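You operate a simulated robot arm through the tools that you are given. There is no shell and no other tool.

You run a simulated two-armed robot. Do the job below in one go: nothing can be reset, and whatever is moved stays where it is left.

JOB
Feed the yellow tub to the lane's end with the slider, then queue the green tub.
Fine: tubs go in by the blue slider; push till the slider meets the green mark and draw it home.

Only the result counts: the job must be done as asked and must still hold three seconds after the hand-in. Knocking over, shifting, dropping, spilling or breaking anything else fails it.

ROBOT AND FRAMES
Two 7-joint arms with two-finger parallel grippers on one trunk that stands fixed in place. Base frame: the origin is at the foot of the trunk, x ahead of it, y to its left, z up; the work surface is at about z = 797. Lengths are in mm, angles in degrees, forces in N, time in s.
The left shoulder is at [93, 173, 1127], the right one opposite. With the tool pointing down near the work surface each hand reaches from about 300 to 720 mm from the base axis, measured 20 degrees to its own side. Payload 3.6 kg a hand.
The TCP of each hand is the grasp point between the finger pads, 30 mm short of the fingertips. In the tool frame z runs along the fingers and y along their closing line. The gripper opens to 110 mm. The fingers are 20 mm wide and 10 mm thick; the gripper's body (48 by 112 mm) begins 55 mm behind the TCP.
Orientation is told as [roll, pitch, yaw] about the base's x, y, z axes, in that order, counted from this pose: with the fingers straight down and closing along the base's y, the tool's x points along the base's -x, its y along +y and its z along -z.

CONTROLS
- The arms move only by the tool nudge_tool. It takes "left_moves", "right_moves" or both (then of equal length, played together; a hand with none holds still); each is one flat list of numbers, 7 for each row, row after row: the shift along the base's x, y, z in mm, then the turn, a rotation vector about the base's x, y, z in degrees, then the finger opening in mm, from 0 to 110. In form: [tx, ty, tz, wx, wy, wz, jaw, tx, ty, tz, wx, wy, wz, jaw, ...]. A call has 1 to 20 rows; each row shifts and turns the commanded pose from where the row before left it. Rows are played at 5 a second. More than 50 mm and 8.6 degrees between two rows, or a gripper value outside its range, and nothing of the call is played. A pose out of reach is approached as far as the arm can. The call stops where the force on the tool passes 60 N (or 10 N more than at its start, if that is more) or the arm is blocked; 0.2 s more then pass. Each finger travels about 153 mm/s and halts on what it meets, pressing with about 42 N; the grip force reading is that of the motor and also rises with nothing between the fingers. The clock runs only during rows and for 0.2 s after the last one: add rows that do not move to give the fingers time. The reply holds the time, the measured pose of the TCP, the force on the tool along the base axes, the opening and the grip force, in the units named above and with some noise, with the torque about the TCP (base axes, N m) and any sound that the robot's microphone picked up.
- Cameras (640 x 400 px; columns grow to the right, rows downward): "scene" is now at [160.2, -50.6, 1294.3]; the picture's right is [-0.62, -0.78, 0.00], its down [-0.52, 0.41, -0.75] and it looks along [0.59, -0.47, -0.66] (base axes); focal length 279 px, centre (320, 200). "left" rides on the left gripper at [72, -17, -103] in its tool frame; the picture's right is [0.23, 0.97, 0.00], its down [-0.76, 0.18, -0.62] and it looks along [-0.61, 0.14, 0.78] (tool axes); focal length 222 px, centre (320, 200). "right" rides on the right gripper at [72, 17, -103] in its tool frame; the picture's right is [-0.23, 0.97, 0.00], its down [-0.76, -0.18, -0.62] and it looks along [-0.61, -0.14, 0.78] (tool axes); focal length 222 px, centre (320, 200).
- camera(camera): a new picture of that camera. No time passes.
- raise_lower(by): moves the trunk up (or, below 0, down) by that many mm; the arms and the scene camera ride with it, the base frame stays. It gives what a move gives, with no picture.
- pan_tilt(pan, tilt): turns the head with the scene camera to pan (to the left, within 86 degrees either way) and tilt (down, from -29 to 69), counted from straight ahead of the robot (the tilt from the chest, where the trunk bows). It gives what a move gives.
- locate(camera, pixels): for up to 12 pixels [column, row] of the newest picture of that camera ("zoom" is the newest enlarged one), the place [x, y, z] in the base frame of the surface seen there, good to about 3 mm, but the place of the scene camera against the robot may be out by one fixed shift of up to 12 mm in any direction. No time passes.
- enlarge(camera, box): a new picture of the part [left, top, right, bottom] of that camera's present view, enlarged. No time passes.
- finish_job(): hands the job in; it is judged then, once.

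Open the grippers and draw the arms clear of the work before you hand the job in, unless the task says otherwise.

The tools are called as name(argument=value, ...) on one line, values as JSON. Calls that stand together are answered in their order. nudge_tool: Moves the arms, as the interface text tells. Its arguments: {"type":"object","properties":{"left_moves":{"type":"array","items":{"type":"number"}},"right_moves":{"type":"array","items":{"type":"number"}}},"required":[]} The other tools are called the same way: raise_lower (by) moves the trunk up or down; pan_tilt (pan, tilt) turns the head that bears the scene camera; camera (camera) takes a picture; locate (camera, pixels) gives the place of the surface under pixels of a picture; enlarge (camera, box) takes an enlarged picture of a part of a camera's view; finish_job () hands the job in.

At the start:

```text
time_s: 0.0
left_tcp_pos: [281.5, -42.9, 1031.5]
left_ee_rot: [0.1, 0.0, 0.2]
left_ft_force: [-0.6, 0.2, -0.3]
left_moment: [-0.02, 0.02, -0.01]
left_finger_gap: 110.1
left_finger_force: 0.1
right_tcp_pos: [380.6, -420.7, 1057.3]
right_ee_rot: [-0.2, 0.0, 0.1]
right_ft_force: [0.2, -0.5, -1.1]
right_moment: [0.0, 0.02, -0.03]
right_finger_gap: 109.7
right_finger_force: 0.1
trunk travel left (down, up): [-245.0, 519.0]
head pan, tilt (commanded): [-38.5, 41.1]
```

scene: 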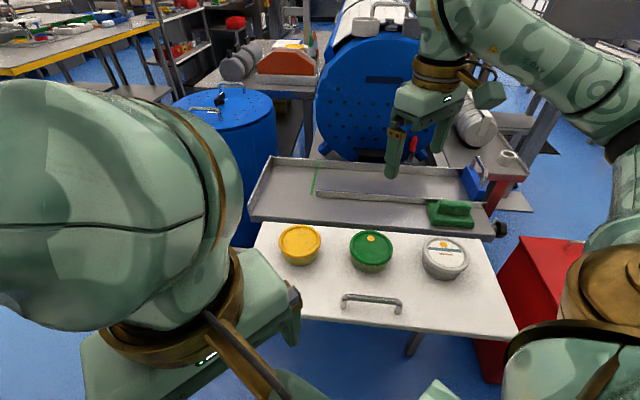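
right: 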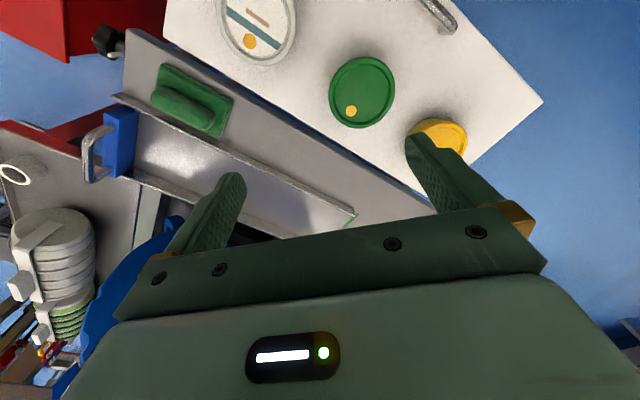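
left: 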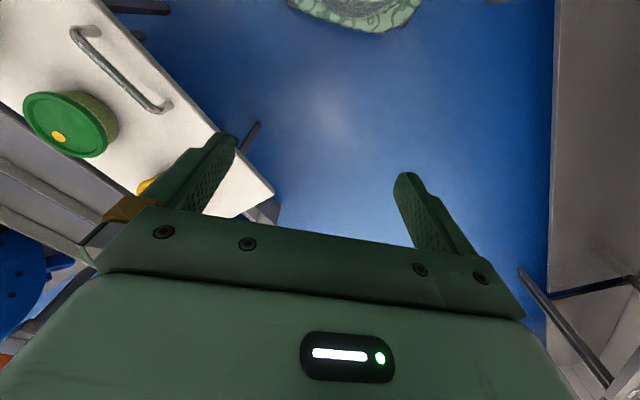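

The scene picture shows a lane with a green mark near (315,180), a blue slider at (475,182), a green tool at (450,212), and three tubs at (300,245), (371,250), (445,258). I enlarge the lane region to understand the layout.

enlarge(camera="scene", box=[230, 130, 540, 320])

enlarge(camera="right", box=[60, 0, 560, 260])

```text
2.06 times, centred on (385, 225) of scene
```

zoom: 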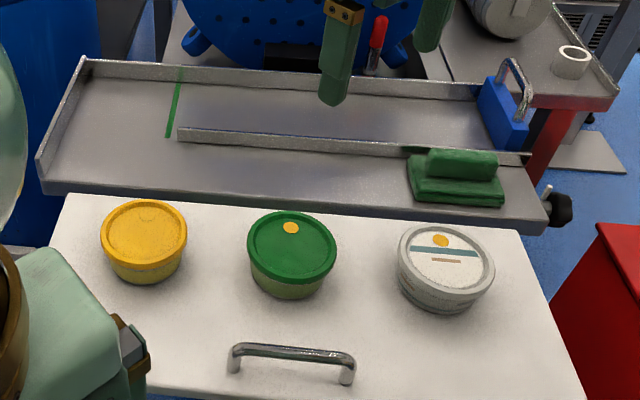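

```text
1.28 times, centred on (310, 130) of right
```

zoom: 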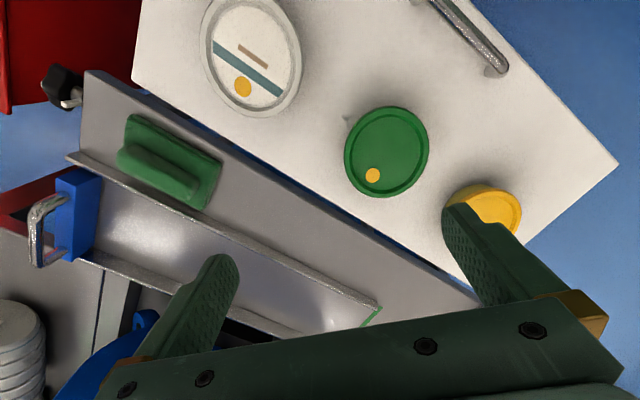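

The zoom shows the lane: back rail, front rail ending near the green line, the slider with a handle at the right end, and an end wall at the left. I measure key points of it.

enlarge(camera="scene", box=[240, 140, 400, 240])

locate(camera="scene", pixels=[[316, 167], [312, 194], [318, 193], [430, 202], [269, 158], [250, 215], [470, 165], [463, 184], [486, 198], [478, 165], [481, 175], [491, 235]])

locate(camera="scene", pixels=[[300, 240], [281, 240], [319, 240], [371, 245], [351, 243], [392, 247], [445, 250], [343, 300], [400, 305], [450, 207], [400, 182], [350, 182]])

```text
4.00 times, centred on (320, 190) of scene
```

zoom: 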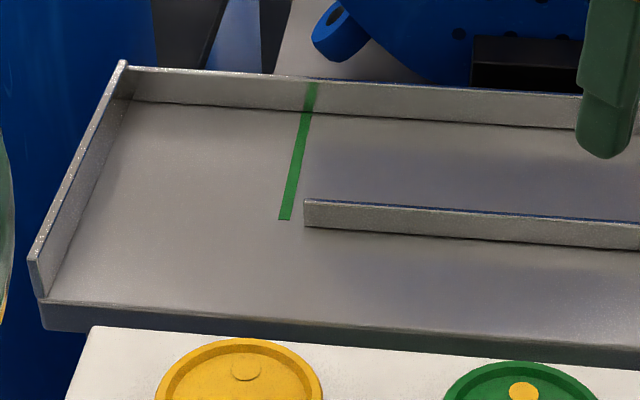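

```text
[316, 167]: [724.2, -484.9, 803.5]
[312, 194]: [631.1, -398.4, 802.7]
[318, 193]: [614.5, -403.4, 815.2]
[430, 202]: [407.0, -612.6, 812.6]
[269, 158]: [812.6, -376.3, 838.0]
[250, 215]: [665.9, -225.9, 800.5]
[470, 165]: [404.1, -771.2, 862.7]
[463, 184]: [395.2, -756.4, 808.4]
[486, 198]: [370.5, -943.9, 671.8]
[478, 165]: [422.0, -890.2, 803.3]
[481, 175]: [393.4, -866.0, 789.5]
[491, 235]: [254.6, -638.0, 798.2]
```

```text
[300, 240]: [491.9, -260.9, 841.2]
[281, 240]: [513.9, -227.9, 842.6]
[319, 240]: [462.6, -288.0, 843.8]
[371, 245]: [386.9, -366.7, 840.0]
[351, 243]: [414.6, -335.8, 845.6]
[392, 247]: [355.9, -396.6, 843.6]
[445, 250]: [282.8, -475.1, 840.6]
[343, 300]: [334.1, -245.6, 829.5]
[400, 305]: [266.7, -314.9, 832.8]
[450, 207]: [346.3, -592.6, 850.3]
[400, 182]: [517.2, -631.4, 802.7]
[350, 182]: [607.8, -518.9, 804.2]
```

The scene camera may be shifted, so I cross-check with the right hand camera: tubs at (258,20), (362,92), rail, slider at (118,140), and the green line near (350,220).

locate(camera="right", pixels=[[362, 92], [331, 92], [394, 90], [258, 20], [440, 130], [350, 218], [115, 95], [120, 125], [135, 130], [195, 105], [350, 212], [260, 155]])

locate(camera="scene", pixels=[[371, 237], [371, 258], [445, 243], [500, 320], [300, 270], [415, 340], [255, 240], [447, 203], [470, 203], [430, 220], [472, 226], [505, 175]])

```text
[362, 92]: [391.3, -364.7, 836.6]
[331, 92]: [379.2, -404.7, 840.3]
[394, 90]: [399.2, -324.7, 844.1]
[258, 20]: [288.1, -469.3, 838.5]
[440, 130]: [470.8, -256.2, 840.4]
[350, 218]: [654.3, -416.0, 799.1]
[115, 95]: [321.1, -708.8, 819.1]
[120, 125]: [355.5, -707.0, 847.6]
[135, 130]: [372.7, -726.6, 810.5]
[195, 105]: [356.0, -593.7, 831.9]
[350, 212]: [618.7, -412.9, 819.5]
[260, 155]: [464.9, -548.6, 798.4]
```

```text
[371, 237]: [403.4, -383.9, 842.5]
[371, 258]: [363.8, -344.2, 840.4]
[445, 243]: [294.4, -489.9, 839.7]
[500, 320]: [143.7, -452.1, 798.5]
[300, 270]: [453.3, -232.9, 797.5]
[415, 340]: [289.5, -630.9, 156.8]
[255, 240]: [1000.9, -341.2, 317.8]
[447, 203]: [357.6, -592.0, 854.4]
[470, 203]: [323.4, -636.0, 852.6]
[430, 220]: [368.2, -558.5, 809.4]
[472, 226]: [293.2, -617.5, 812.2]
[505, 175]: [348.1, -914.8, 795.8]
```

Right camera puts the green tub at about (391,-365,837), close to the scene reading. I turn the right hand by -45° about z (so its closing line follows the lane) and shift toward the lane at the present height for a closer view.

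nudge_tool(right_moves=[0, -15, 0, 0, 0, -7.5, 110, 0, -15, 0, 0, 0, -7.5, 110, 0, -15, 0, 0, 0, -7.5, 110, 0, -15, 0, 0, 0, -7.5, 110, 0, -15, 0, 0, 0, -7.5, 110, 0, -15, 0, 0, 0, -7.5, 110])

camera(camera="right")

camera(camera="scene")

```text
time_s: 1.4
left_tcp_pos: [282.6, -42.7, 1031.1]
left_ee_rot: [0.1, 0.0, -0.1]
left_ft_force: [-0.3, 1.0, -0.3]
left_moment: [0.01, -0.04, 0.0]
left_finger_gap: 109.9
left_finger_force: 0.1
right_tcp_pos: [379.9, -511.0, 1058.9]
right_ee_rot: [-0.1, 0.0, -45.1]
right_ft_force: [0.1, -0.5, -0.1]
right_moment: [-0.03, 0.01, 0.02]
right_finger_gap: 110.0
right_finger_force: 0.1
trunk travel left (down, up): [-245.0, 519.0]
head pan, tilt (commanded): [-38.5, 41.1]
```

```text
taken
```

right: 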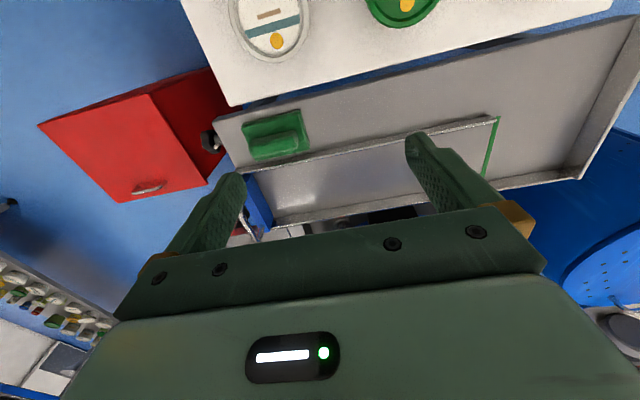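

```text
taken
```

scene: 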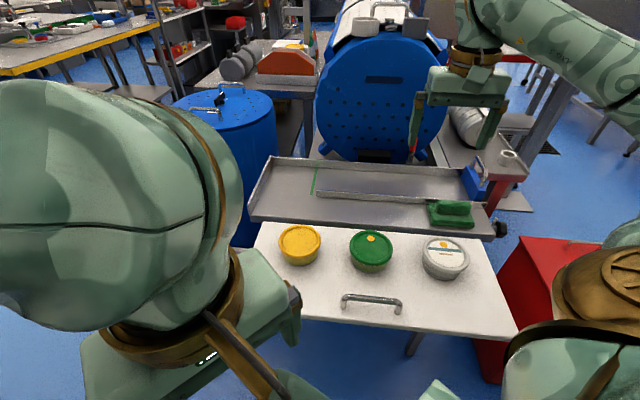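

The right camera now shows the lane from above: slider at about (255,205), front rail from (250,170) to (495,120), green line at (490,145), end wall at right. I enlarge it and the slider region in the scene view.

enlarge(camera="right", box=[200, 0, 640, 250])

enlarge(camera="scene", box=[420, 140, 540, 240])

locate(camera="right", pixels=[[498, 118], [485, 173], [494, 122], [494, 150], [580, 178], [640, 15], [575, 170], [520, 180], [276, 226], [255, 205], [270, 180], [248, 175]])

```text
1.45 times, centred on (420, 125) of right
```

zoom: 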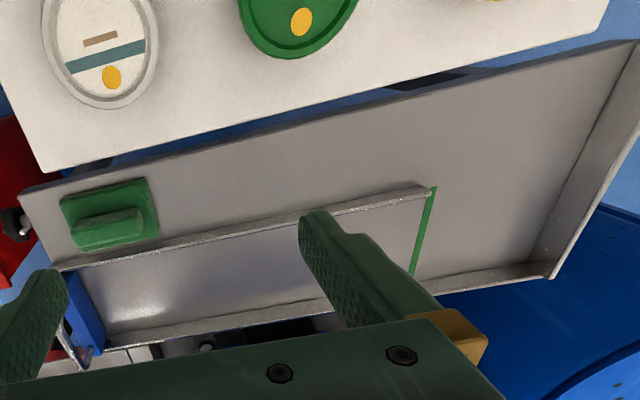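

```text
4.00 times, centred on (480, 190) of scene
```

zoom: 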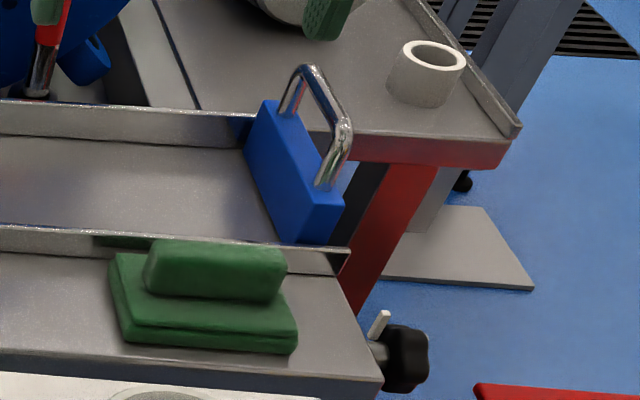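

```text
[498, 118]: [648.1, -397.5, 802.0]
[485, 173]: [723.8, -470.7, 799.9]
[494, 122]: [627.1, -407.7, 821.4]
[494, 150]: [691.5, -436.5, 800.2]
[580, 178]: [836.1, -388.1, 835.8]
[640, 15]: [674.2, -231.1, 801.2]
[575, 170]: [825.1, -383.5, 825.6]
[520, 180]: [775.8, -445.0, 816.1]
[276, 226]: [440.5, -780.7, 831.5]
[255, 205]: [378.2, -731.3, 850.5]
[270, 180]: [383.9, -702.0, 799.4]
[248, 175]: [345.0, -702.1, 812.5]
```

The slider is a blue block with an upright loop handle, bar running across the lane. I read the handle, slider block faces and end points from the zoom (scene) picture.

locate(camera="zoom", pixels=[[310, 70], [330, 100], [345, 130], [290, 100], [325, 180], [262, 120], [290, 200], [255, 160], [305, 215], [340, 205], [285, 225], [245, 120]])

locate(camera="scene", pixels=[[316, 167], [312, 194], [317, 190], [317, 196], [269, 156], [252, 206], [272, 164], [254, 212], [330, 160], [330, 168], [400, 166], [400, 200]])

```text
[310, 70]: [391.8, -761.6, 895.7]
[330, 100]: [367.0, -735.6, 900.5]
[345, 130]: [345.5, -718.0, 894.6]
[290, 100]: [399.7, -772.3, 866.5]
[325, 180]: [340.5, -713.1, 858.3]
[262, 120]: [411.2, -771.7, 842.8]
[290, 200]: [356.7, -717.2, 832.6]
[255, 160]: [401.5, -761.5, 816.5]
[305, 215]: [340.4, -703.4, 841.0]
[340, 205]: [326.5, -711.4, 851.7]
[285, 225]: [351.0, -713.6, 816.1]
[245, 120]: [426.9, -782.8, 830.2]
```

```text
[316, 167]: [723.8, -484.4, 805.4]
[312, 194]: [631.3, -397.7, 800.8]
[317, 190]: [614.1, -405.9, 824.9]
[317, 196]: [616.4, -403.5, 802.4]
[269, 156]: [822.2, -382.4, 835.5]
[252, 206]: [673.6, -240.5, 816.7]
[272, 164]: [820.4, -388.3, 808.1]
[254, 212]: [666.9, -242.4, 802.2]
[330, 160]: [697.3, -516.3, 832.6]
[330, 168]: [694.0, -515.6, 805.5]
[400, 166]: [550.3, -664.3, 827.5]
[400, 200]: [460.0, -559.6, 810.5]
```

Scene readings put the mark about 137 mm before the end wall and the tubs about 85 mm wide; I want this exact. I move the right hand toward the lane's middle, staying high, to look at the end zone and mark from closer.

nudge_tool(right_moves=[25, 35, 0, 0, 0, 0, 110, 25, 35, 0, 0, 0, 0, 110, 25, 35, 0, 0, 0, 0, 110, 25, 35, 0, 0, 0, 0, 110])

camera(camera="right")

```text
time_s: 2.4
left_tcp_pos: [282.2, -42.6, 1029.9]
left_ee_rot: [0.0, 0.2, 0.0]
left_ft_force: [0.4, -0.4, -0.7]
left_moment: [-0.02, 0.04, -0.03]
left_finger_gap: 110.0
left_finger_force: 0.0
right_tcp_pos: [480.6, -371.3, 1058.2]
right_ee_rot: [-0.3, 0.0, -45.0]
right_ft_force: [0.3, 0.6, 0.3]
right_moment: [0.0, 0.04, 0.03]
right_finger_gap: 110.3
right_finger_force: 0.0
trunk travel left (down, up): [-245.0, 519.0]
head pan, tilt (commanded): [-38.5, 41.1]
```

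```text
taken
```

right: 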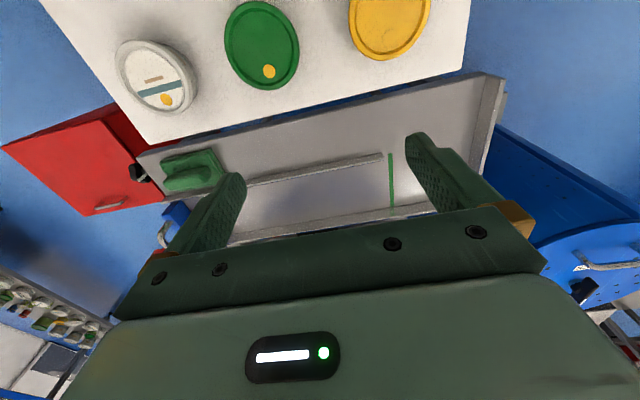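

The whole tray is in view: mark at (391,180), rail end at (382,155), end wall from (500,80) to (487,170) behind a finger. I enlarge and measure the mark, wall, rail and tubs in this picture.

enlarge(camera="right", box=[330, 60, 530, 220])

locate(camera="right", pixels=[[390, 154], [392, 180], [392, 210], [383, 156], [382, 160], [496, 80], [486, 110], [478, 140], [472, 158], [430, 130], [300, 172], [300, 225]])

locate(camera="right", pixels=[[262, 45], [226, 36], [298, 54], [272, 4], [254, 86], [350, 20], [429, 20], [388, 55], [262, 55], [155, 75], [119, 62], [190, 93]])

```text
2.50 times, centred on (430, 140) of right
```

zoom: 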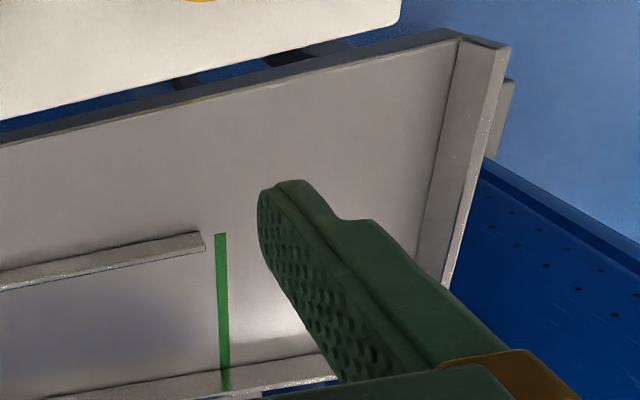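

```text
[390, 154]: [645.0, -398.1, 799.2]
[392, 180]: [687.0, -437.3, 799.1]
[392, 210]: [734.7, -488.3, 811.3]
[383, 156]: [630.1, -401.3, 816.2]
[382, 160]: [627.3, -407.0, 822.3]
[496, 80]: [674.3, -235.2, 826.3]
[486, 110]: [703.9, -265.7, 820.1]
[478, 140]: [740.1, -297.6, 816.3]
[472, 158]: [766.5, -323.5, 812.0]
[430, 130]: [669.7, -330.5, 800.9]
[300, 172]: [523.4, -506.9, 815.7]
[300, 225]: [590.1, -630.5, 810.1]
```

```text
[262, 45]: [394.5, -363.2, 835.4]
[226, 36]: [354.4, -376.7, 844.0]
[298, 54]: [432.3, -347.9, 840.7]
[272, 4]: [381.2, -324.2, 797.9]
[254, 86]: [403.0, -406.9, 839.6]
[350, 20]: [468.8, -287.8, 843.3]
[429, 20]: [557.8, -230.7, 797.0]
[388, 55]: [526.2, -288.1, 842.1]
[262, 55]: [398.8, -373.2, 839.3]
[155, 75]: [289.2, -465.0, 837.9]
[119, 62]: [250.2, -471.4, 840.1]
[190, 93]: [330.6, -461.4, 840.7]
```

Measured with the right camera, the mark lies at s≈164 and the wall at s≈302 along the lane (about 138 mm apart), and the tubs are about 85 mm wide, so just one tub fits past the mark; the yellow centre is about (497,-258). I now test the reach in free air toward the slider handle near (375,-740), staying high above everything.

nudge_tool(right_moves=[-13, -44, 0, 0, 0, 0, 110, -13, -44, 0, 0, 0, 0, 110, -13, -44, 0, 0, 0, 0, 110, -13, -44, 0, 0, 0, 0, 110, -13, -44, 0, 0, 0, 0, 110, -13, -44, 0, 0, 0, 0, 110, 0, 0, 0, 0, 0, 0, 110])

camera(camera="right")

camera(camera="scene")

```text
time_s: 4.0
left_tcp_pos: [282.0, -42.4, 1030.2]
left_ee_rot: [0.0, 0.0, 0.0]
left_ft_force: [0.2, 0.2, 0.3]
left_moment: [-0.01, -0.01, -0.01]
left_finger_gap: 109.7
left_finger_force: 0.1
right_tcp_pos: [401.1, -633.7, 1057.5]
right_ee_rot: [-0.1, -0.1, -44.8]
right_ft_force: [0.9, 0.0, 0.0]
right_moment: [-0.01, 0.0, 0.0]
right_finger_gap: 110.1
right_finger_force: 0.1
trunk travel left (down, up): [-245.0, 519.0]
head pan, tilt (commanded): [-38.5, 41.1]
```

```text
taken
```

right: 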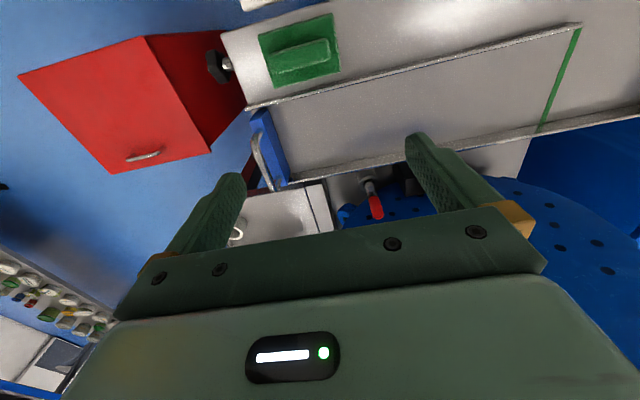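

```text
taken
```

scene: 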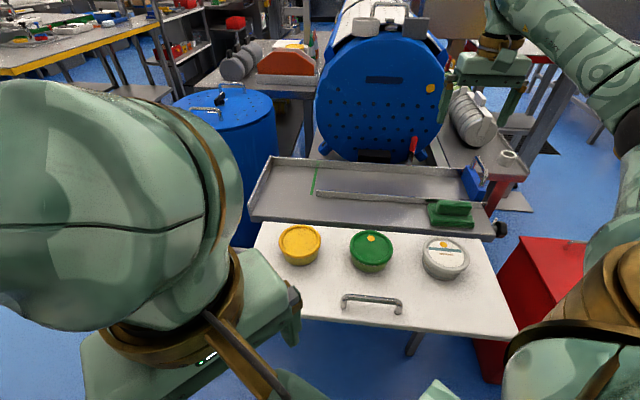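

The slider block is at (268,148) with its handle loop to the left, and a red-handled lever is visible at (374,200). I measure slider, handle and lever in the right picture.

enlarge(camera="right", box=[220, 80, 420, 230])

locate(camera="right", pixels=[[258, 135], [258, 150], [263, 170], [270, 188], [262, 115], [275, 150], [286, 178], [290, 180], [250, 110], [366, 182], [372, 200], [378, 217]])

locate(camera="right", pixels=[[577, 35], [545, 120], [560, 75], [300, 130], [400, 100], [500, 70], [300, 95], [400, 70], [500, 42], [350, 172], [500, 136], [330, 60]])

```text
2.67 times, centred on (320, 155) of right
```

zoom: 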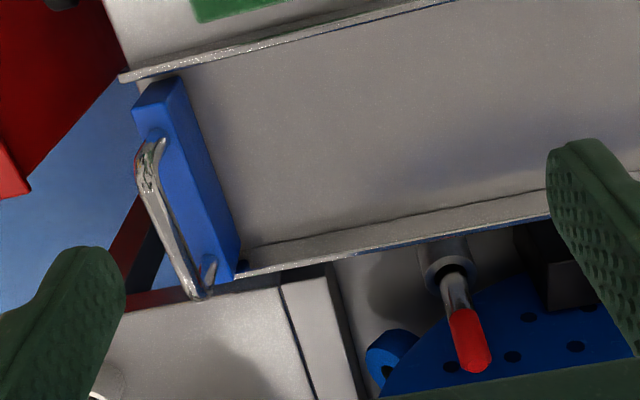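

```text
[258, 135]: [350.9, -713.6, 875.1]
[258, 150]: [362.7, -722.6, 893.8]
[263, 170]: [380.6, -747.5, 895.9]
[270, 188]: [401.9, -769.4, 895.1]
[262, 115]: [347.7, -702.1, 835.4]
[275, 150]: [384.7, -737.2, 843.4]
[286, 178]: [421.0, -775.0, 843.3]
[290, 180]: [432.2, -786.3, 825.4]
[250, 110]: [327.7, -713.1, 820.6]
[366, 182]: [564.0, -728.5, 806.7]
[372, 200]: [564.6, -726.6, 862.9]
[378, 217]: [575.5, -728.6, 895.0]
```

```text
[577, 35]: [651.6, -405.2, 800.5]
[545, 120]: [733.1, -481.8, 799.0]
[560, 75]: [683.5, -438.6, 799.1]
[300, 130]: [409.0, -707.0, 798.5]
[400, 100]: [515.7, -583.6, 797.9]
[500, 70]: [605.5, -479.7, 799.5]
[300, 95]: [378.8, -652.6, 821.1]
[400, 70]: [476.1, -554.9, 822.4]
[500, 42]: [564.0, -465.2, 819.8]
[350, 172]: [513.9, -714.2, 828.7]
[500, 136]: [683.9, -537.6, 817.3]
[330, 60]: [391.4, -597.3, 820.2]
```

The handle bar lies at about (380,-746) with z≈895, the slider's front face at s≈-257 and the mark at s≈168, so the stroke is about 425 mm; the red lever stands beyond the back rail. I go above the handle at z≈1000 to test the reach there.

nudge_tool(right_moves=[-7, -37, -19, 0, 0, 0, 110, -7, -37, -19, 0, 0, 0, 110, -8, -37, -19, 0, 0, 0, 110, 0, 0, 0, 0, 0, 0, 110])

camera(camera="right")

camera(camera="scene")

```text
time_s: 5.0
left_tcp_pos: [281.4, -43.7, 1031.1]
left_ee_rot: [0.0, 0.0, -0.1]
left_ft_force: [0.0, 0.2, 0.3]
left_moment: [0.05, -0.02, 0.0]
left_finger_gap: 109.9
left_finger_force: 0.1
right_tcp_pos: [381.0, -744.3, 1002.7]
right_ee_rot: [0.0, 0.0, -44.8]
right_ft_force: [0.1, 0.4, 1.2]
right_moment: [0.01, 0.0, 0.03]
right_finger_gap: 110.1
right_finger_force: 0.1
trunk travel left (down, up): [-245.0, 519.0]
head pan, tilt (commanded): [-38.5, 41.1]
```

```text
taken
```

right: 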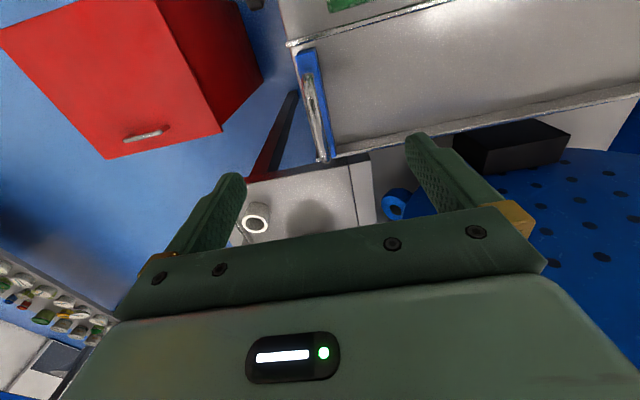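

```text
taken
```

scene: 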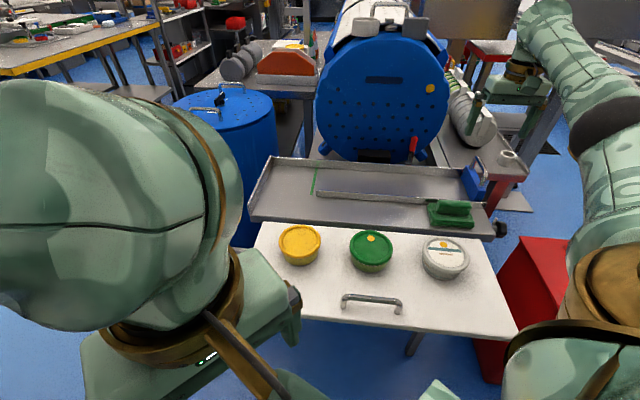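

The hand reached (381,-744,1003) with the tool vertical. As a dry run I fly along the lane at z≈960 to the far end of the stroke near (677,-442) to check the reach there too.

nudge_tool(right_moves=[30, 30.5, -15, 0, 0, 0, 110, 33, 33.5, -15, 0, 0, 0, 110, 33, 33.5, -10, 0, 0, 0, 110, 33, 33.5, 0, 0, 0, 0, 110, 33, 33.5, 0, 0, 0, 0, 110, 33, 33.5, 0, 0, 0, 0, 110, 33, 33.5, 0, 0, 0, 0, 110, 33, 33.5, 0, 0, 0, 0, 110, 33, 33.5, 0, 0, 0, 0, 110, 0, 0, 0, 0, 0, 0, 110])

camera(camera="right")

camera(camera="scene")

```text
time_s: 7.2
left_tcp_pos: [281.5, -43.7, 1029.9]
left_ee_rot: [0.0, 0.1, 0.0]
left_ft_force: [-0.1, -0.1, -0.3]
left_moment: [0.03, -0.01, 0.0]
left_finger_gap: 109.9
left_finger_force: 0.0
right_tcp_pos: [655.5, -456.7, 966.5]
right_ee_rot: [-0.1, -0.1, -44.9]
right_ft_force: [-0.7, -0.9, 0.9]
right_moment: [0.03, 0.0, 0.03]
right_finger_gap: 110.2
right_finger_force: 0.1
right hand out of reach, approached as far as the arm can: row 9
trunk travel left (down, up): [-245.0, 519.0]
head pan, tilt (commanded): [-38.5, 41.1]
```

```text
taken
```

right: 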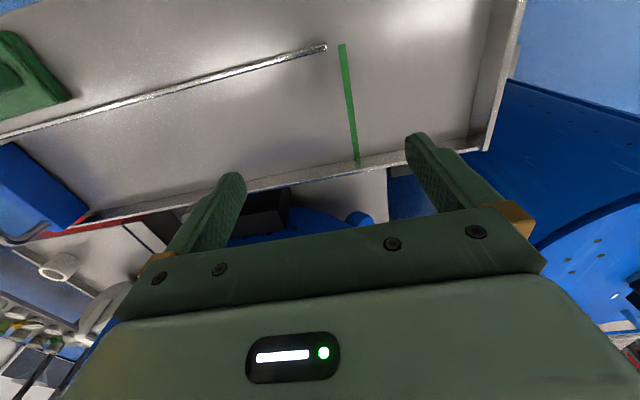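

```text
taken
```

scene: 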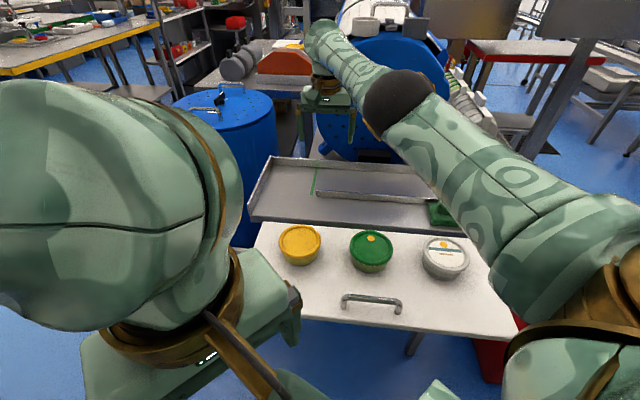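

The far stroke end is just out of reach at this trunk height (stopped at (655,-457,966)), so I back the hand toward the table and up, then lower the trunk so that the arm lies flatter.

nudge_tool(right_moves=[-30, 20, 30, 0, 0, 0, 110, -30, 20, 30, 0, 0, 0, 110, -20, 20, 40, 0, 0, 0, 110])

raise_lower(by=-100)

```text
time_s: 8.0
left_tcp_pos: [281.4, -43.2, 1031.0]
left_ee_rot: [-0.1, 0.0, 0.0]
left_ft_force: [-0.2, -0.8, -0.8]
left_moment: [-0.02, 0.01, -0.02]
left_finger_gap: 110.1
left_finger_force: 0.2
right_tcp_pos: [571.2, -395.5, 1060.9]
right_ee_rot: [0.0, 0.0, -45.0]
right_ft_force: [-0.1, 0.2, 0.6]
right_moment: [-0.05, -0.01, -0.03]
right_finger_gap: 109.9
right_finger_force: 0.0
trunk travel left (down, up): [-245.0, 519.0]
head pan, tilt (commanded): [-38.5, 41.1]
```

```text
time_s: 8.9
left_tcp_pos: [291.7, -43.1, 955.3]
left_ee_rot: [-0.4, 0.3, 1.1]
left_ft_force: [0.8, -1.7, 0.2]
left_moment: [0.13, 0.22, 0.15]
left_finger_gap: 109.9
left_finger_force: 0.0
right_tcp_pos: [576.6, -398.4, 982.1]
right_ee_rot: [-0.6, 0.4, -44.9]
right_ft_force: [0.2, 0.1, 0.5]
right_moment: [0.0, 0.02, 0.01]
right_finger_gap: 110.1
right_finger_force: 0.1
trunk travel left (down, up): [-171.0, 592.0]
head pan, tilt (commanded): [-38.5, 41.1]
stopped: the force on the tool passed its limit at 78 N (the readings are from after the stop); the commanded pose is now the measured one
```

The trunk stopped after 74 mm with 78 N; the left hand's moments and pose shifted, so something may have been touched. I look at all three cameras before doing anything else.

camera(camera="left")

camera(camera="right")

camera(camera="scene")

```text
taken
```

left: 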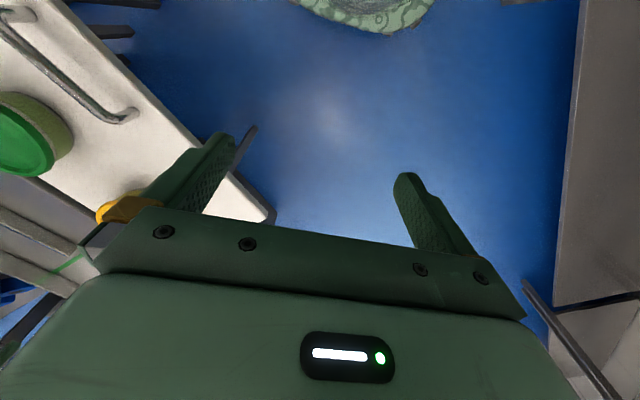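

```text
taken
```

right: 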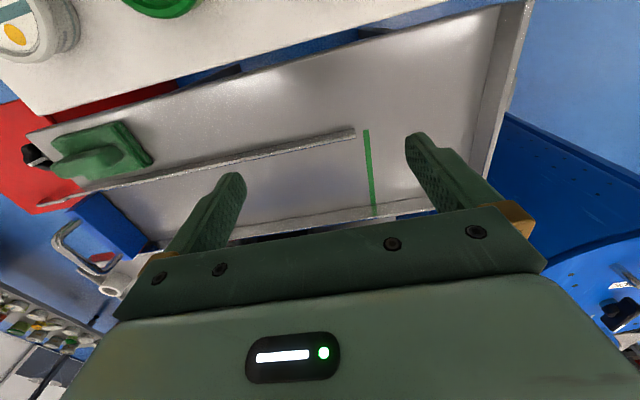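

```text
taken
```

scene: 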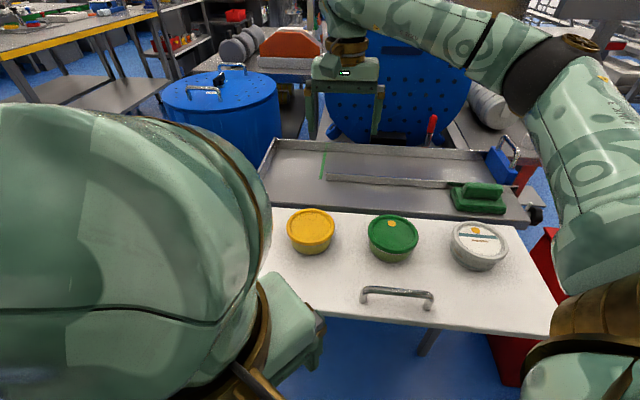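

Nothing is near the left fingers, but a grey bench stands to the right of the left picture, at about (610,150). I check where that bench and the nearby structures are relative to the left arm.

locate(camera="left", pixels=[[610, 50], [610, 150], [575, 200], [590, 330], [600, 380], [360, 15], [250, 130], [560, 310], [320, 100], [630, 290], [520, 5], [130, 5]])

pan_tilt(pan=20, tilt=55)

camera(camera="scene")

```text
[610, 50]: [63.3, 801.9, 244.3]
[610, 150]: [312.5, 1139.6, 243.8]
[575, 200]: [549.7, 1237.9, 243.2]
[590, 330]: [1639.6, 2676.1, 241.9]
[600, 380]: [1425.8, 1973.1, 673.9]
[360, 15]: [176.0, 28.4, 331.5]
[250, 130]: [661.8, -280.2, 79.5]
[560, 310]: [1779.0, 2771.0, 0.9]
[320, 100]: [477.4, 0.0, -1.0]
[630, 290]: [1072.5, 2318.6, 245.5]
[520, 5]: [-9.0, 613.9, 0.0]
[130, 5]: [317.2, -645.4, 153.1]
```

```text
time_s: 10.2
left_tcp_pos: [291.3, -43.5, 956.4]
left_ee_rot: [-0.3, 0.2, 1.1]
left_ft_force: [0.9, -1.7, 2.6]
left_moment: [0.12, 0.4, 0.11]
left_finger_gap: 110.1
left_finger_force: 0.1
right_tcp_pos: [575.2, -398.5, 983.4]
right_ee_rot: [-0.7, 0.4, -44.9]
right_ft_force: [0.0, 0.2, -0.5]
right_moment: [0.01, -0.03, -0.05]
right_finger_gap: 110.1
right_finger_force: 0.1
trunk travel left (down, up): [-171.0, 592.0]
head pan, tilt (commanded): [20.0, 55.0]
```

```text
taken
```

scene: 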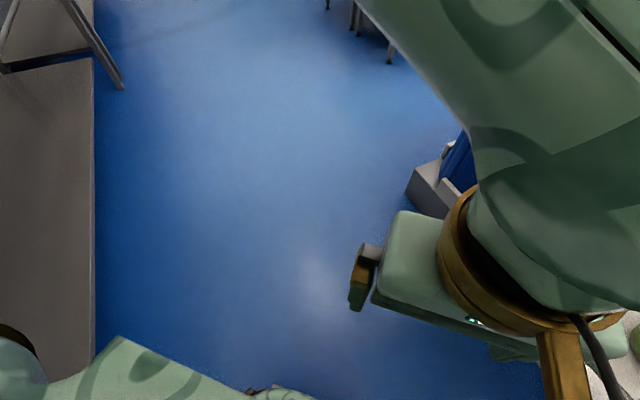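

The reading suggests the left arm was disturbed rather than its fingers. I pan the head further left to see the left elbow and what might be near it.

pan_tilt(pan=60, tilt=40)

camera(camera="scene")

pan_tilt(pan=0, tilt=65)

camera(camera="scene")

```text
time_s: 11.3
left_tcp_pos: [291.1, -43.6, 956.6]
left_ee_rot: [-0.3, 0.2, 1.0]
left_ft_force: [2.1, -0.7, 1.7]
left_moment: [0.05, 0.52, 0.05]
left_finger_gap: 110.0
left_finger_force: 0.1
right_tcp_pos: [574.8, -399.1, 984.1]
right_ee_rot: [-0.6, 0.3, -44.9]
right_ft_force: [-0.6, 0.8, -0.7]
right_moment: [-0.03, 0.03, 0.01]
right_finger_gap: 109.9
right_finger_force: 0.1
trunk travel left (down, up): [-171.0, 592.0]
head pan, tilt (commanded): [60.0, 40.0]
```

```text
taken
```

scene: 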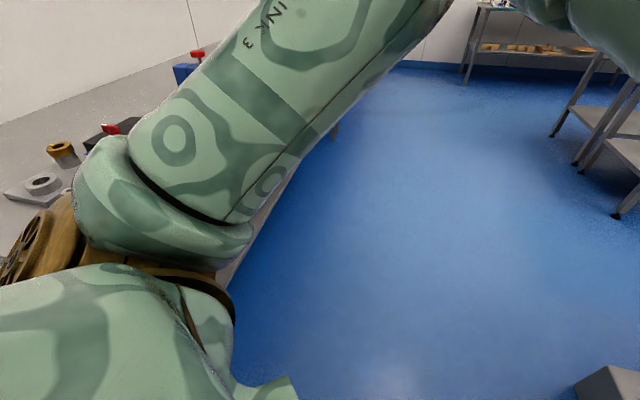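

```text
time_s: 12.6
left_tcp_pos: [291.4, -45.0, 956.7]
left_ee_rot: [-0.3, 0.2, 1.1]
left_ft_force: [2.4, -0.8, 2.0]
left_moment: [0.11, 0.5, 0.14]
left_finger_gap: 110.1
left_finger_force: 0.2
right_tcp_pos: [575.6, -398.6, 983.1]
right_ee_rot: [-0.6, 0.5, -44.9]
right_ft_force: [0.1, -0.8, -0.1]
right_moment: [0.01, 0.02, 0.03]
right_finger_gap: 109.5
right_finger_force: 0.1
trunk travel left (down, up): [-171.0, 592.0]
head pan, tilt (commanded): [0.0, 65.0]
```

```text
taken
```

scene: 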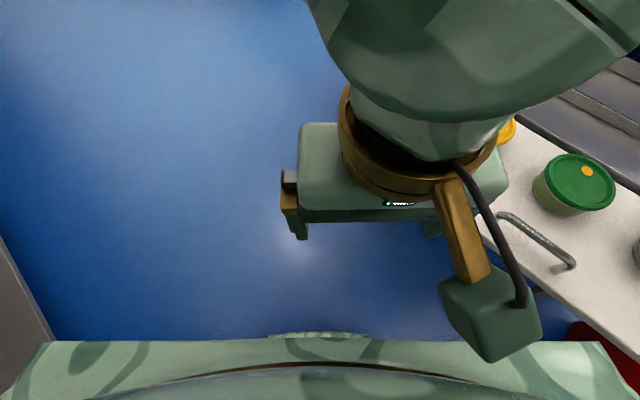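

The left hand's camera box at (490,310) sits right against the chest edge at (490,345), and the left tool shows a small steady push in +x, so the chest probably touched it. I move only the left hand forward and to the left, over free floor.

nudge_tool(left_moves=[15, 10, 5, 0, 0, 0, 110, 20, 25, 10, 0, 0, 0, 110, 20, 30, 10, 0, 0, 0, 110, 10, 30, 10, 0, 0, 0, 110])

camera(camera="scene")

```text
time_s: 13.6
left_tcp_pos: [358.5, 52.4, 988.2]
left_ee_rot: [-0.4, 0.2, 1.1]
left_ft_force: [0.3, -0.6, -0.2]
left_moment: [-0.01, 0.01, -0.04]
left_finger_gap: 109.9
left_finger_force: 0.2
right_tcp_pos: [574.2, -397.4, 983.5]
right_ee_rot: [-0.6, 0.3, -45.0]
right_ft_force: [-0.3, 0.4, -0.3]
right_moment: [0.01, -0.04, -0.02]
right_finger_gap: 109.8
right_finger_force: 0.1
trunk travel left (down, up): [-171.0, 592.0]
head pan, tilt (commanded): [0.0, 65.0]
```

```text
taken
```

scene: 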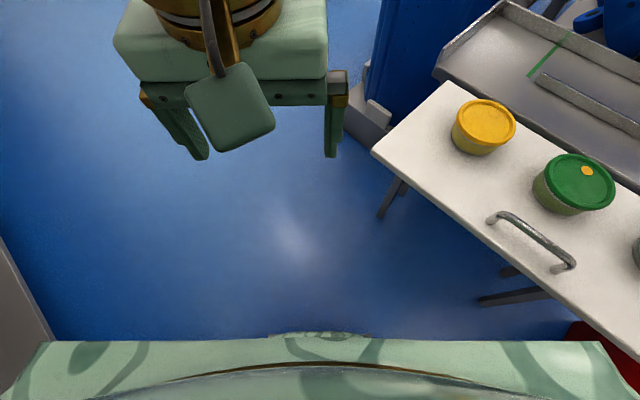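

The left tool now reads zero force, so it had only brushed the robot's own chest. I move it a bit further left, out of the way, and turn the head back to the lane.

nudge_tool(left_moves=[0, 35, 0, 0, 0, 0, 110, 0, 35, 0, 0, 0, 0, 110, 0, 30, 0, 0, 0, 0, 110])

pan_tilt(pan=-36, tilt=43)

camera(camera="scene")

```text
time_s: 14.4
left_tcp_pos: [356.2, 152.8, 991.8]
left_ee_rot: [-0.4, 0.2, 1.1]
left_ft_force: [0.1, -0.1, -0.2]
left_moment: [-0.03, -0.02, -0.01]
left_finger_gap: 110.1
left_finger_force: 0.0
right_tcp_pos: [575.0, -397.7, 983.7]
right_ee_rot: [-0.6, 0.5, -44.9]
right_ft_force: [-0.5, 0.1, 0.6]
right_moment: [-0.03, 0.02, -0.01]
right_finger_gap: 109.9
right_finger_force: 0.0
trunk travel left (down, up): [-171.0, 592.0]
head pan, tilt (commanded): [0.0, 65.0]
```

```text
time_s: 15.4
left_tcp_pos: [356.2, 151.3, 990.3]
left_ee_rot: [-0.3, 0.2, 1.1]
left_ft_force: [-0.4, -0.3, 0.3]
left_moment: [0.04, 0.07, 0.01]
left_finger_gap: 109.9
left_finger_force: 0.0
right_tcp_pos: [575.3, -399.2, 983.8]
right_ee_rot: [-0.6, 0.4, -44.9]
right_ft_force: [-0.7, 0.6, -0.3]
right_moment: [-0.02, -0.04, 0.03]
right_finger_gap: 110.1
right_finger_force: 0.1
trunk travel left (down, up): [-171.0, 592.0]
head pan, tilt (commanded): [-36.0, 43.0]
```

```text
taken
```

scene: 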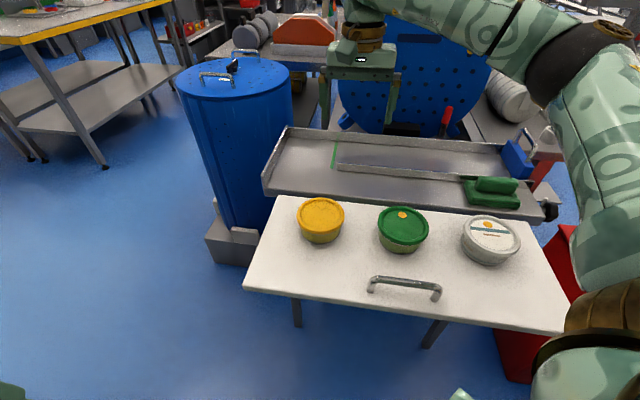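

The view is now clear. With the trunk 74 mm lower, I test the far stroke end again, moving the right hand to about (679,-445,910) above the lane.

nudge_tool(right_moves=[26, -11.5, -18, 0, 0, 0, 110, 26, -11.5, -18, 0, 0, 0, 110, 26, -11.5, -18, 0, 0, 0, 110, 26, -11.5, -18, 0, 0, 0, 110, 0, 0, 0, 0, 0, 0, 110])

camera(camera="right")

camera(camera="scene")

```text
time_s: 16.6
left_tcp_pos: [355.7, 151.2, 990.0]
left_ee_rot: [-0.2, 0.2, 1.1]
left_ft_force: [-0.5, 0.4, 0.1]
left_moment: [0.0, 0.01, 0.0]
left_finger_gap: 109.9
left_finger_force: 0.1
right_tcp_pos: [679.2, -442.9, 910.5]
right_ee_rot: [-0.5, 0.5, -44.9]
right_ft_force: [-1.2, -0.1, 0.4]
right_moment: [-0.01, 0.01, -0.01]
right_finger_gap: 110.1
right_finger_force: 0.1
trunk travel left (down, up): [-171.0, 592.0]
head pan, tilt (commanded): [-36.0, 43.0]
```

```text
taken
```

right: 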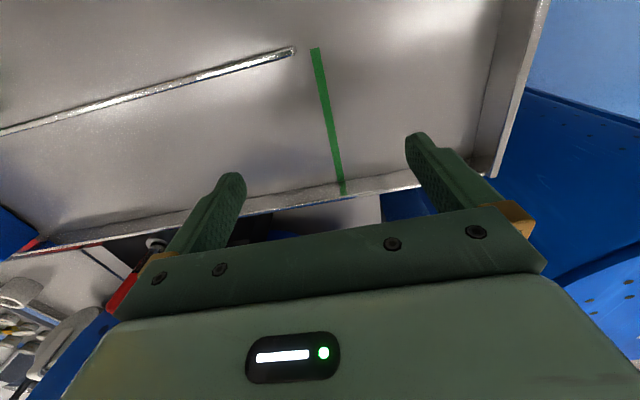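

```text
taken
```

scene: 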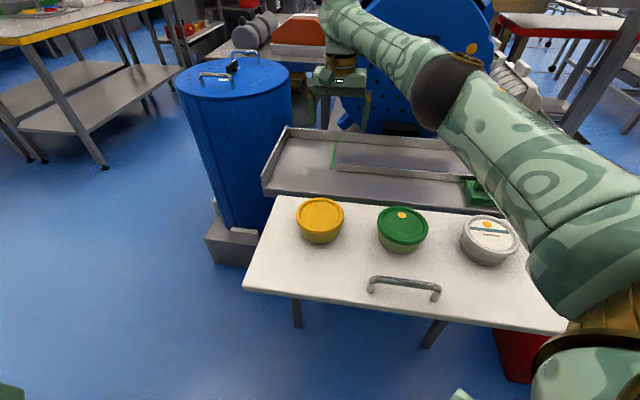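

Reached (679,-443,910). I measure the mark, the rail and end wall once more from this close view, and the yellow tub from the scene view.

locate(camera="right", pixels=[[316, 55], [326, 100], [337, 155], [310, 55], [333, 155], [490, 60], [483, 120], [478, 160], [200, 80], [100, 105], [200, 208], [100, 228]])

locate(camera="scene", pixels=[[320, 213], [299, 216], [343, 214], [320, 200], [320, 232], [403, 225], [490, 234], [332, 165], [336, 144], [340, 168], [377, 223], [428, 225]])

```text
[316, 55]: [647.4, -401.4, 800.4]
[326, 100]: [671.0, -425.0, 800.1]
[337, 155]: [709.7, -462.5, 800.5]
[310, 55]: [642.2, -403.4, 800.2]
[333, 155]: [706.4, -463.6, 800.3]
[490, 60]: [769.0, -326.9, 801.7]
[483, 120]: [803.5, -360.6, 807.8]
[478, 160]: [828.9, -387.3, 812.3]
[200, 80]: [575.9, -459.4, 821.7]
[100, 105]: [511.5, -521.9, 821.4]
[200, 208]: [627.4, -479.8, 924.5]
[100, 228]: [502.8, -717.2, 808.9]
```

```text
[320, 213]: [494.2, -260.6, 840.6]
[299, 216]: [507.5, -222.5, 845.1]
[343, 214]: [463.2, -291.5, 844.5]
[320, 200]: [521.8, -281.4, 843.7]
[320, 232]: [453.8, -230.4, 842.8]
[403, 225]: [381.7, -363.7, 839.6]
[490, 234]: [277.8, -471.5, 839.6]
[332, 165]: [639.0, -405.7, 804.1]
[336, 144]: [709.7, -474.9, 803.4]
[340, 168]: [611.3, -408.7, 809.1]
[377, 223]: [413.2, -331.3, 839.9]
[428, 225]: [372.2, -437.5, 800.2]
```

The mark is at s≈170 with lane angle ≈45.3°, slider front at s≈-254. Now I carry the empty hand up and back to above the yellow tub at about (497,-258), z≈965.

nudge_tool(right_moves=[-20, 20, 20, 0, 0, 0, 110, -32, 33, 20, 0, 0, 0, 110, -32, 33, 15, 0, 0, 0, 110, -32, 33, 0, 0, 0, 0, 110, -33, 33, 0, 0, 0, 0, 110, -33, 33, 0, 0, 0, 0, 110, 0, 0, 0, 0, 0, 0, 110])

camera(camera="right")

camera(camera="scene")

```text
refused: row 2 steps farther than a row can; nothing moved
```

```text
taken
```

right: 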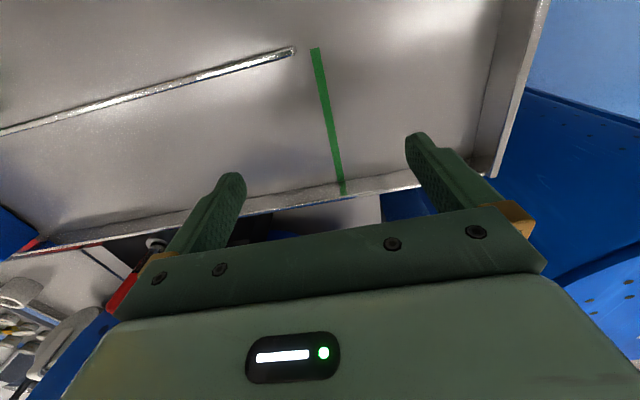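

```text
taken
```

scene: 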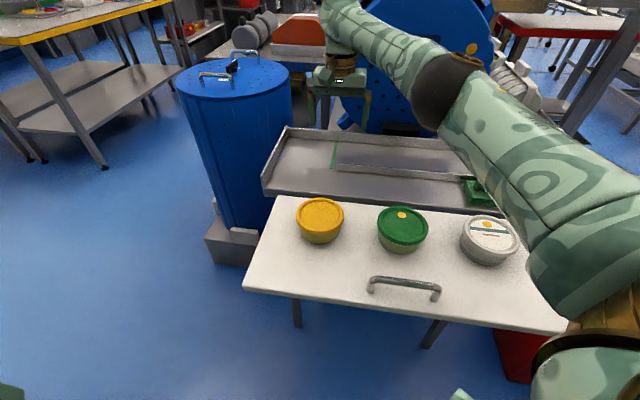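

The row was too long (50.1 mm), nothing moved. I repeat with smaller steps.

nudge_tool(right_moves=[-18, 18, 22, 0, 0, 0, 110, -28, 28, 22, 0, 0, 0, 110, -28, 28, 11, 0, 0, 0, 110, -28, 28, 0, 0, 0, 0, 110, -28, 28, 0, 0, 0, 0, 110, -28, 28, 0, 0, 0, 0, 110, -24, 27, 0, 0, 0, 0, 110, 0, 0, 0, 0, 0, 0, 110])

camera(camera="right")

camera(camera="scene")

```text
time_s: 18.4
left_tcp_pos: [356.5, 152.0, 990.3]
left_ee_rot: [-0.3, 0.2, 1.1]
left_ft_force: [0.3, 0.0, 0.4]
left_moment: [0.03, 0.01, 0.02]
left_finger_gap: 110.0
left_finger_force: 0.1
right_tcp_pos: [498.7, -258.3, 967.4]
right_ee_rot: [-0.6, 0.6, -44.9]
right_ft_force: [-0.1, 0.1, 0.2]
right_moment: [-0.01, 0.0, 0.03]
right_finger_gap: 110.1
right_finger_force: 0.2
trunk travel left (down, up): [-171.0, 592.0]
head pan, tilt (commanded): [-36.0, 43.0]
```

```text
taken
```

right: 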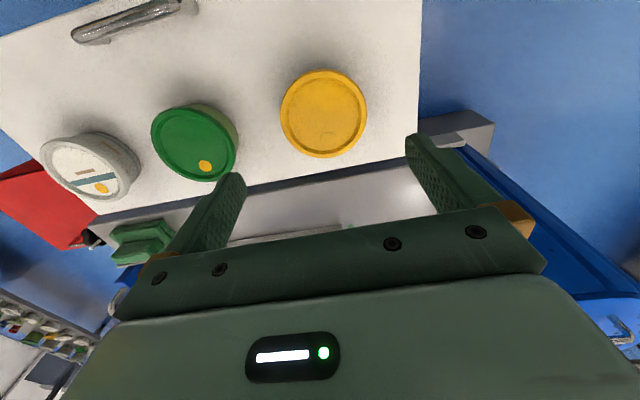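

```text
taken
```

scene: 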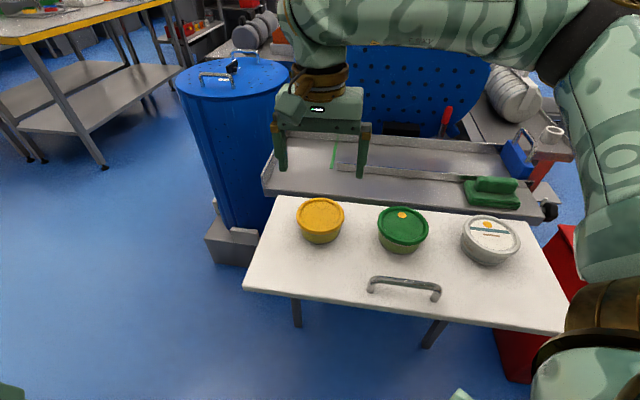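

The yellow lid is centred at about (323,113) in the right picture, almost directly beneath the TCP. I measure its edges.

locate(camera="right", pixels=[[323, 113], [284, 113], [363, 113], [323, 73], [323, 155], [294, 85], [352, 142], [352, 85], [294, 142], [280, 130], [368, 100], [323, 66]])

enlarge(camera="right", box=[240, 50, 400, 170])

```text
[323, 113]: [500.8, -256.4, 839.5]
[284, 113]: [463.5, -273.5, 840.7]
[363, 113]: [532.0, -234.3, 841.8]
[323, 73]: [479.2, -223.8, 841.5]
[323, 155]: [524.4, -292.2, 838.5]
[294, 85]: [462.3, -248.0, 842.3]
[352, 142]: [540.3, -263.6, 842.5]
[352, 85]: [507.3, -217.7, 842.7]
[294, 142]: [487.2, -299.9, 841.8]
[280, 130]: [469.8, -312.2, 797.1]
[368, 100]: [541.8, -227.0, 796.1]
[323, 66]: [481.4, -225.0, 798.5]
```

```text
3.33 times, centred on (320, 110) of right
```

zoom: 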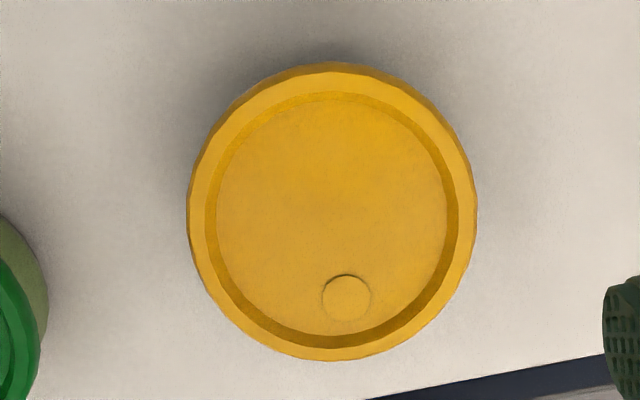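

The yellow centre comes out at about (499.5,-256.6), the TCP is at (498.7,-258.3), so I'm aligned. I descend to TCP z≈835 (fingertips ≈5–8 mm above the table) with open jaws.

nudge_tool(right_moves=[0.5, 1.5, -30, 0, 0, 0, 110, 0, 0, -30, 0, 0, 0, 110, 0, 0, -30, 0, 0, 0, 110, 0, 0, -25, 0, 0, 0, 110, 0, 0, -16, 0, 0, 0, 110, 0, 0, 0, 0, 0, 0, 110])

camera(camera="right")

camera(camera="scene")

```text
time_s: 19.8
left_tcp_pos: [355.9, 151.6, 990.1]
left_ee_rot: [-0.3, 0.2, 1.1]
left_ft_force: [0.3, -0.2, 0.8]
left_moment: [0.01, 0.0, 0.0]
left_finger_gap: 110.0
left_finger_force: 0.0
right_tcp_pos: [498.0, -259.0, 835.3]
right_ee_rot: [-0.5, 0.3, -44.9]
right_ft_force: [0.0, 0.3, -0.7]
right_moment: [0.01, -0.06, -0.01]
right_finger_gap: 110.0
right_finger_force: 0.0
trunk travel left (down, up): [-171.0, 592.0]
head pan, tilt (commanded): [-36.0, 43.0]
```

```text
taken
```

right: 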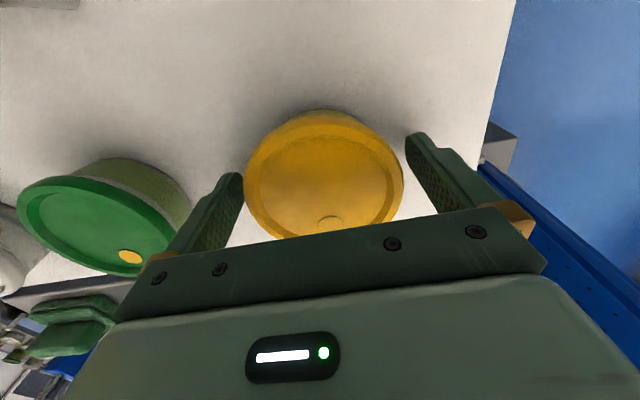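

```text
taken
```

scene: 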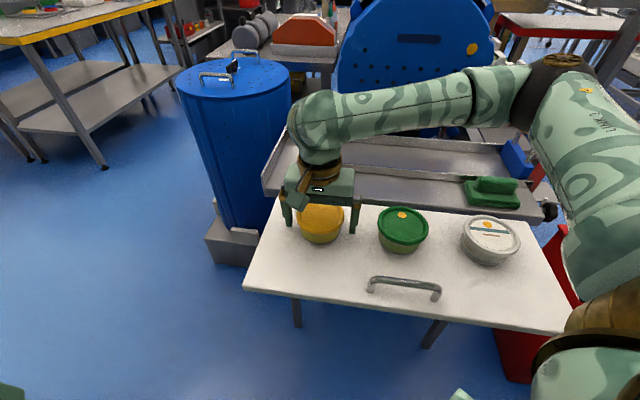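

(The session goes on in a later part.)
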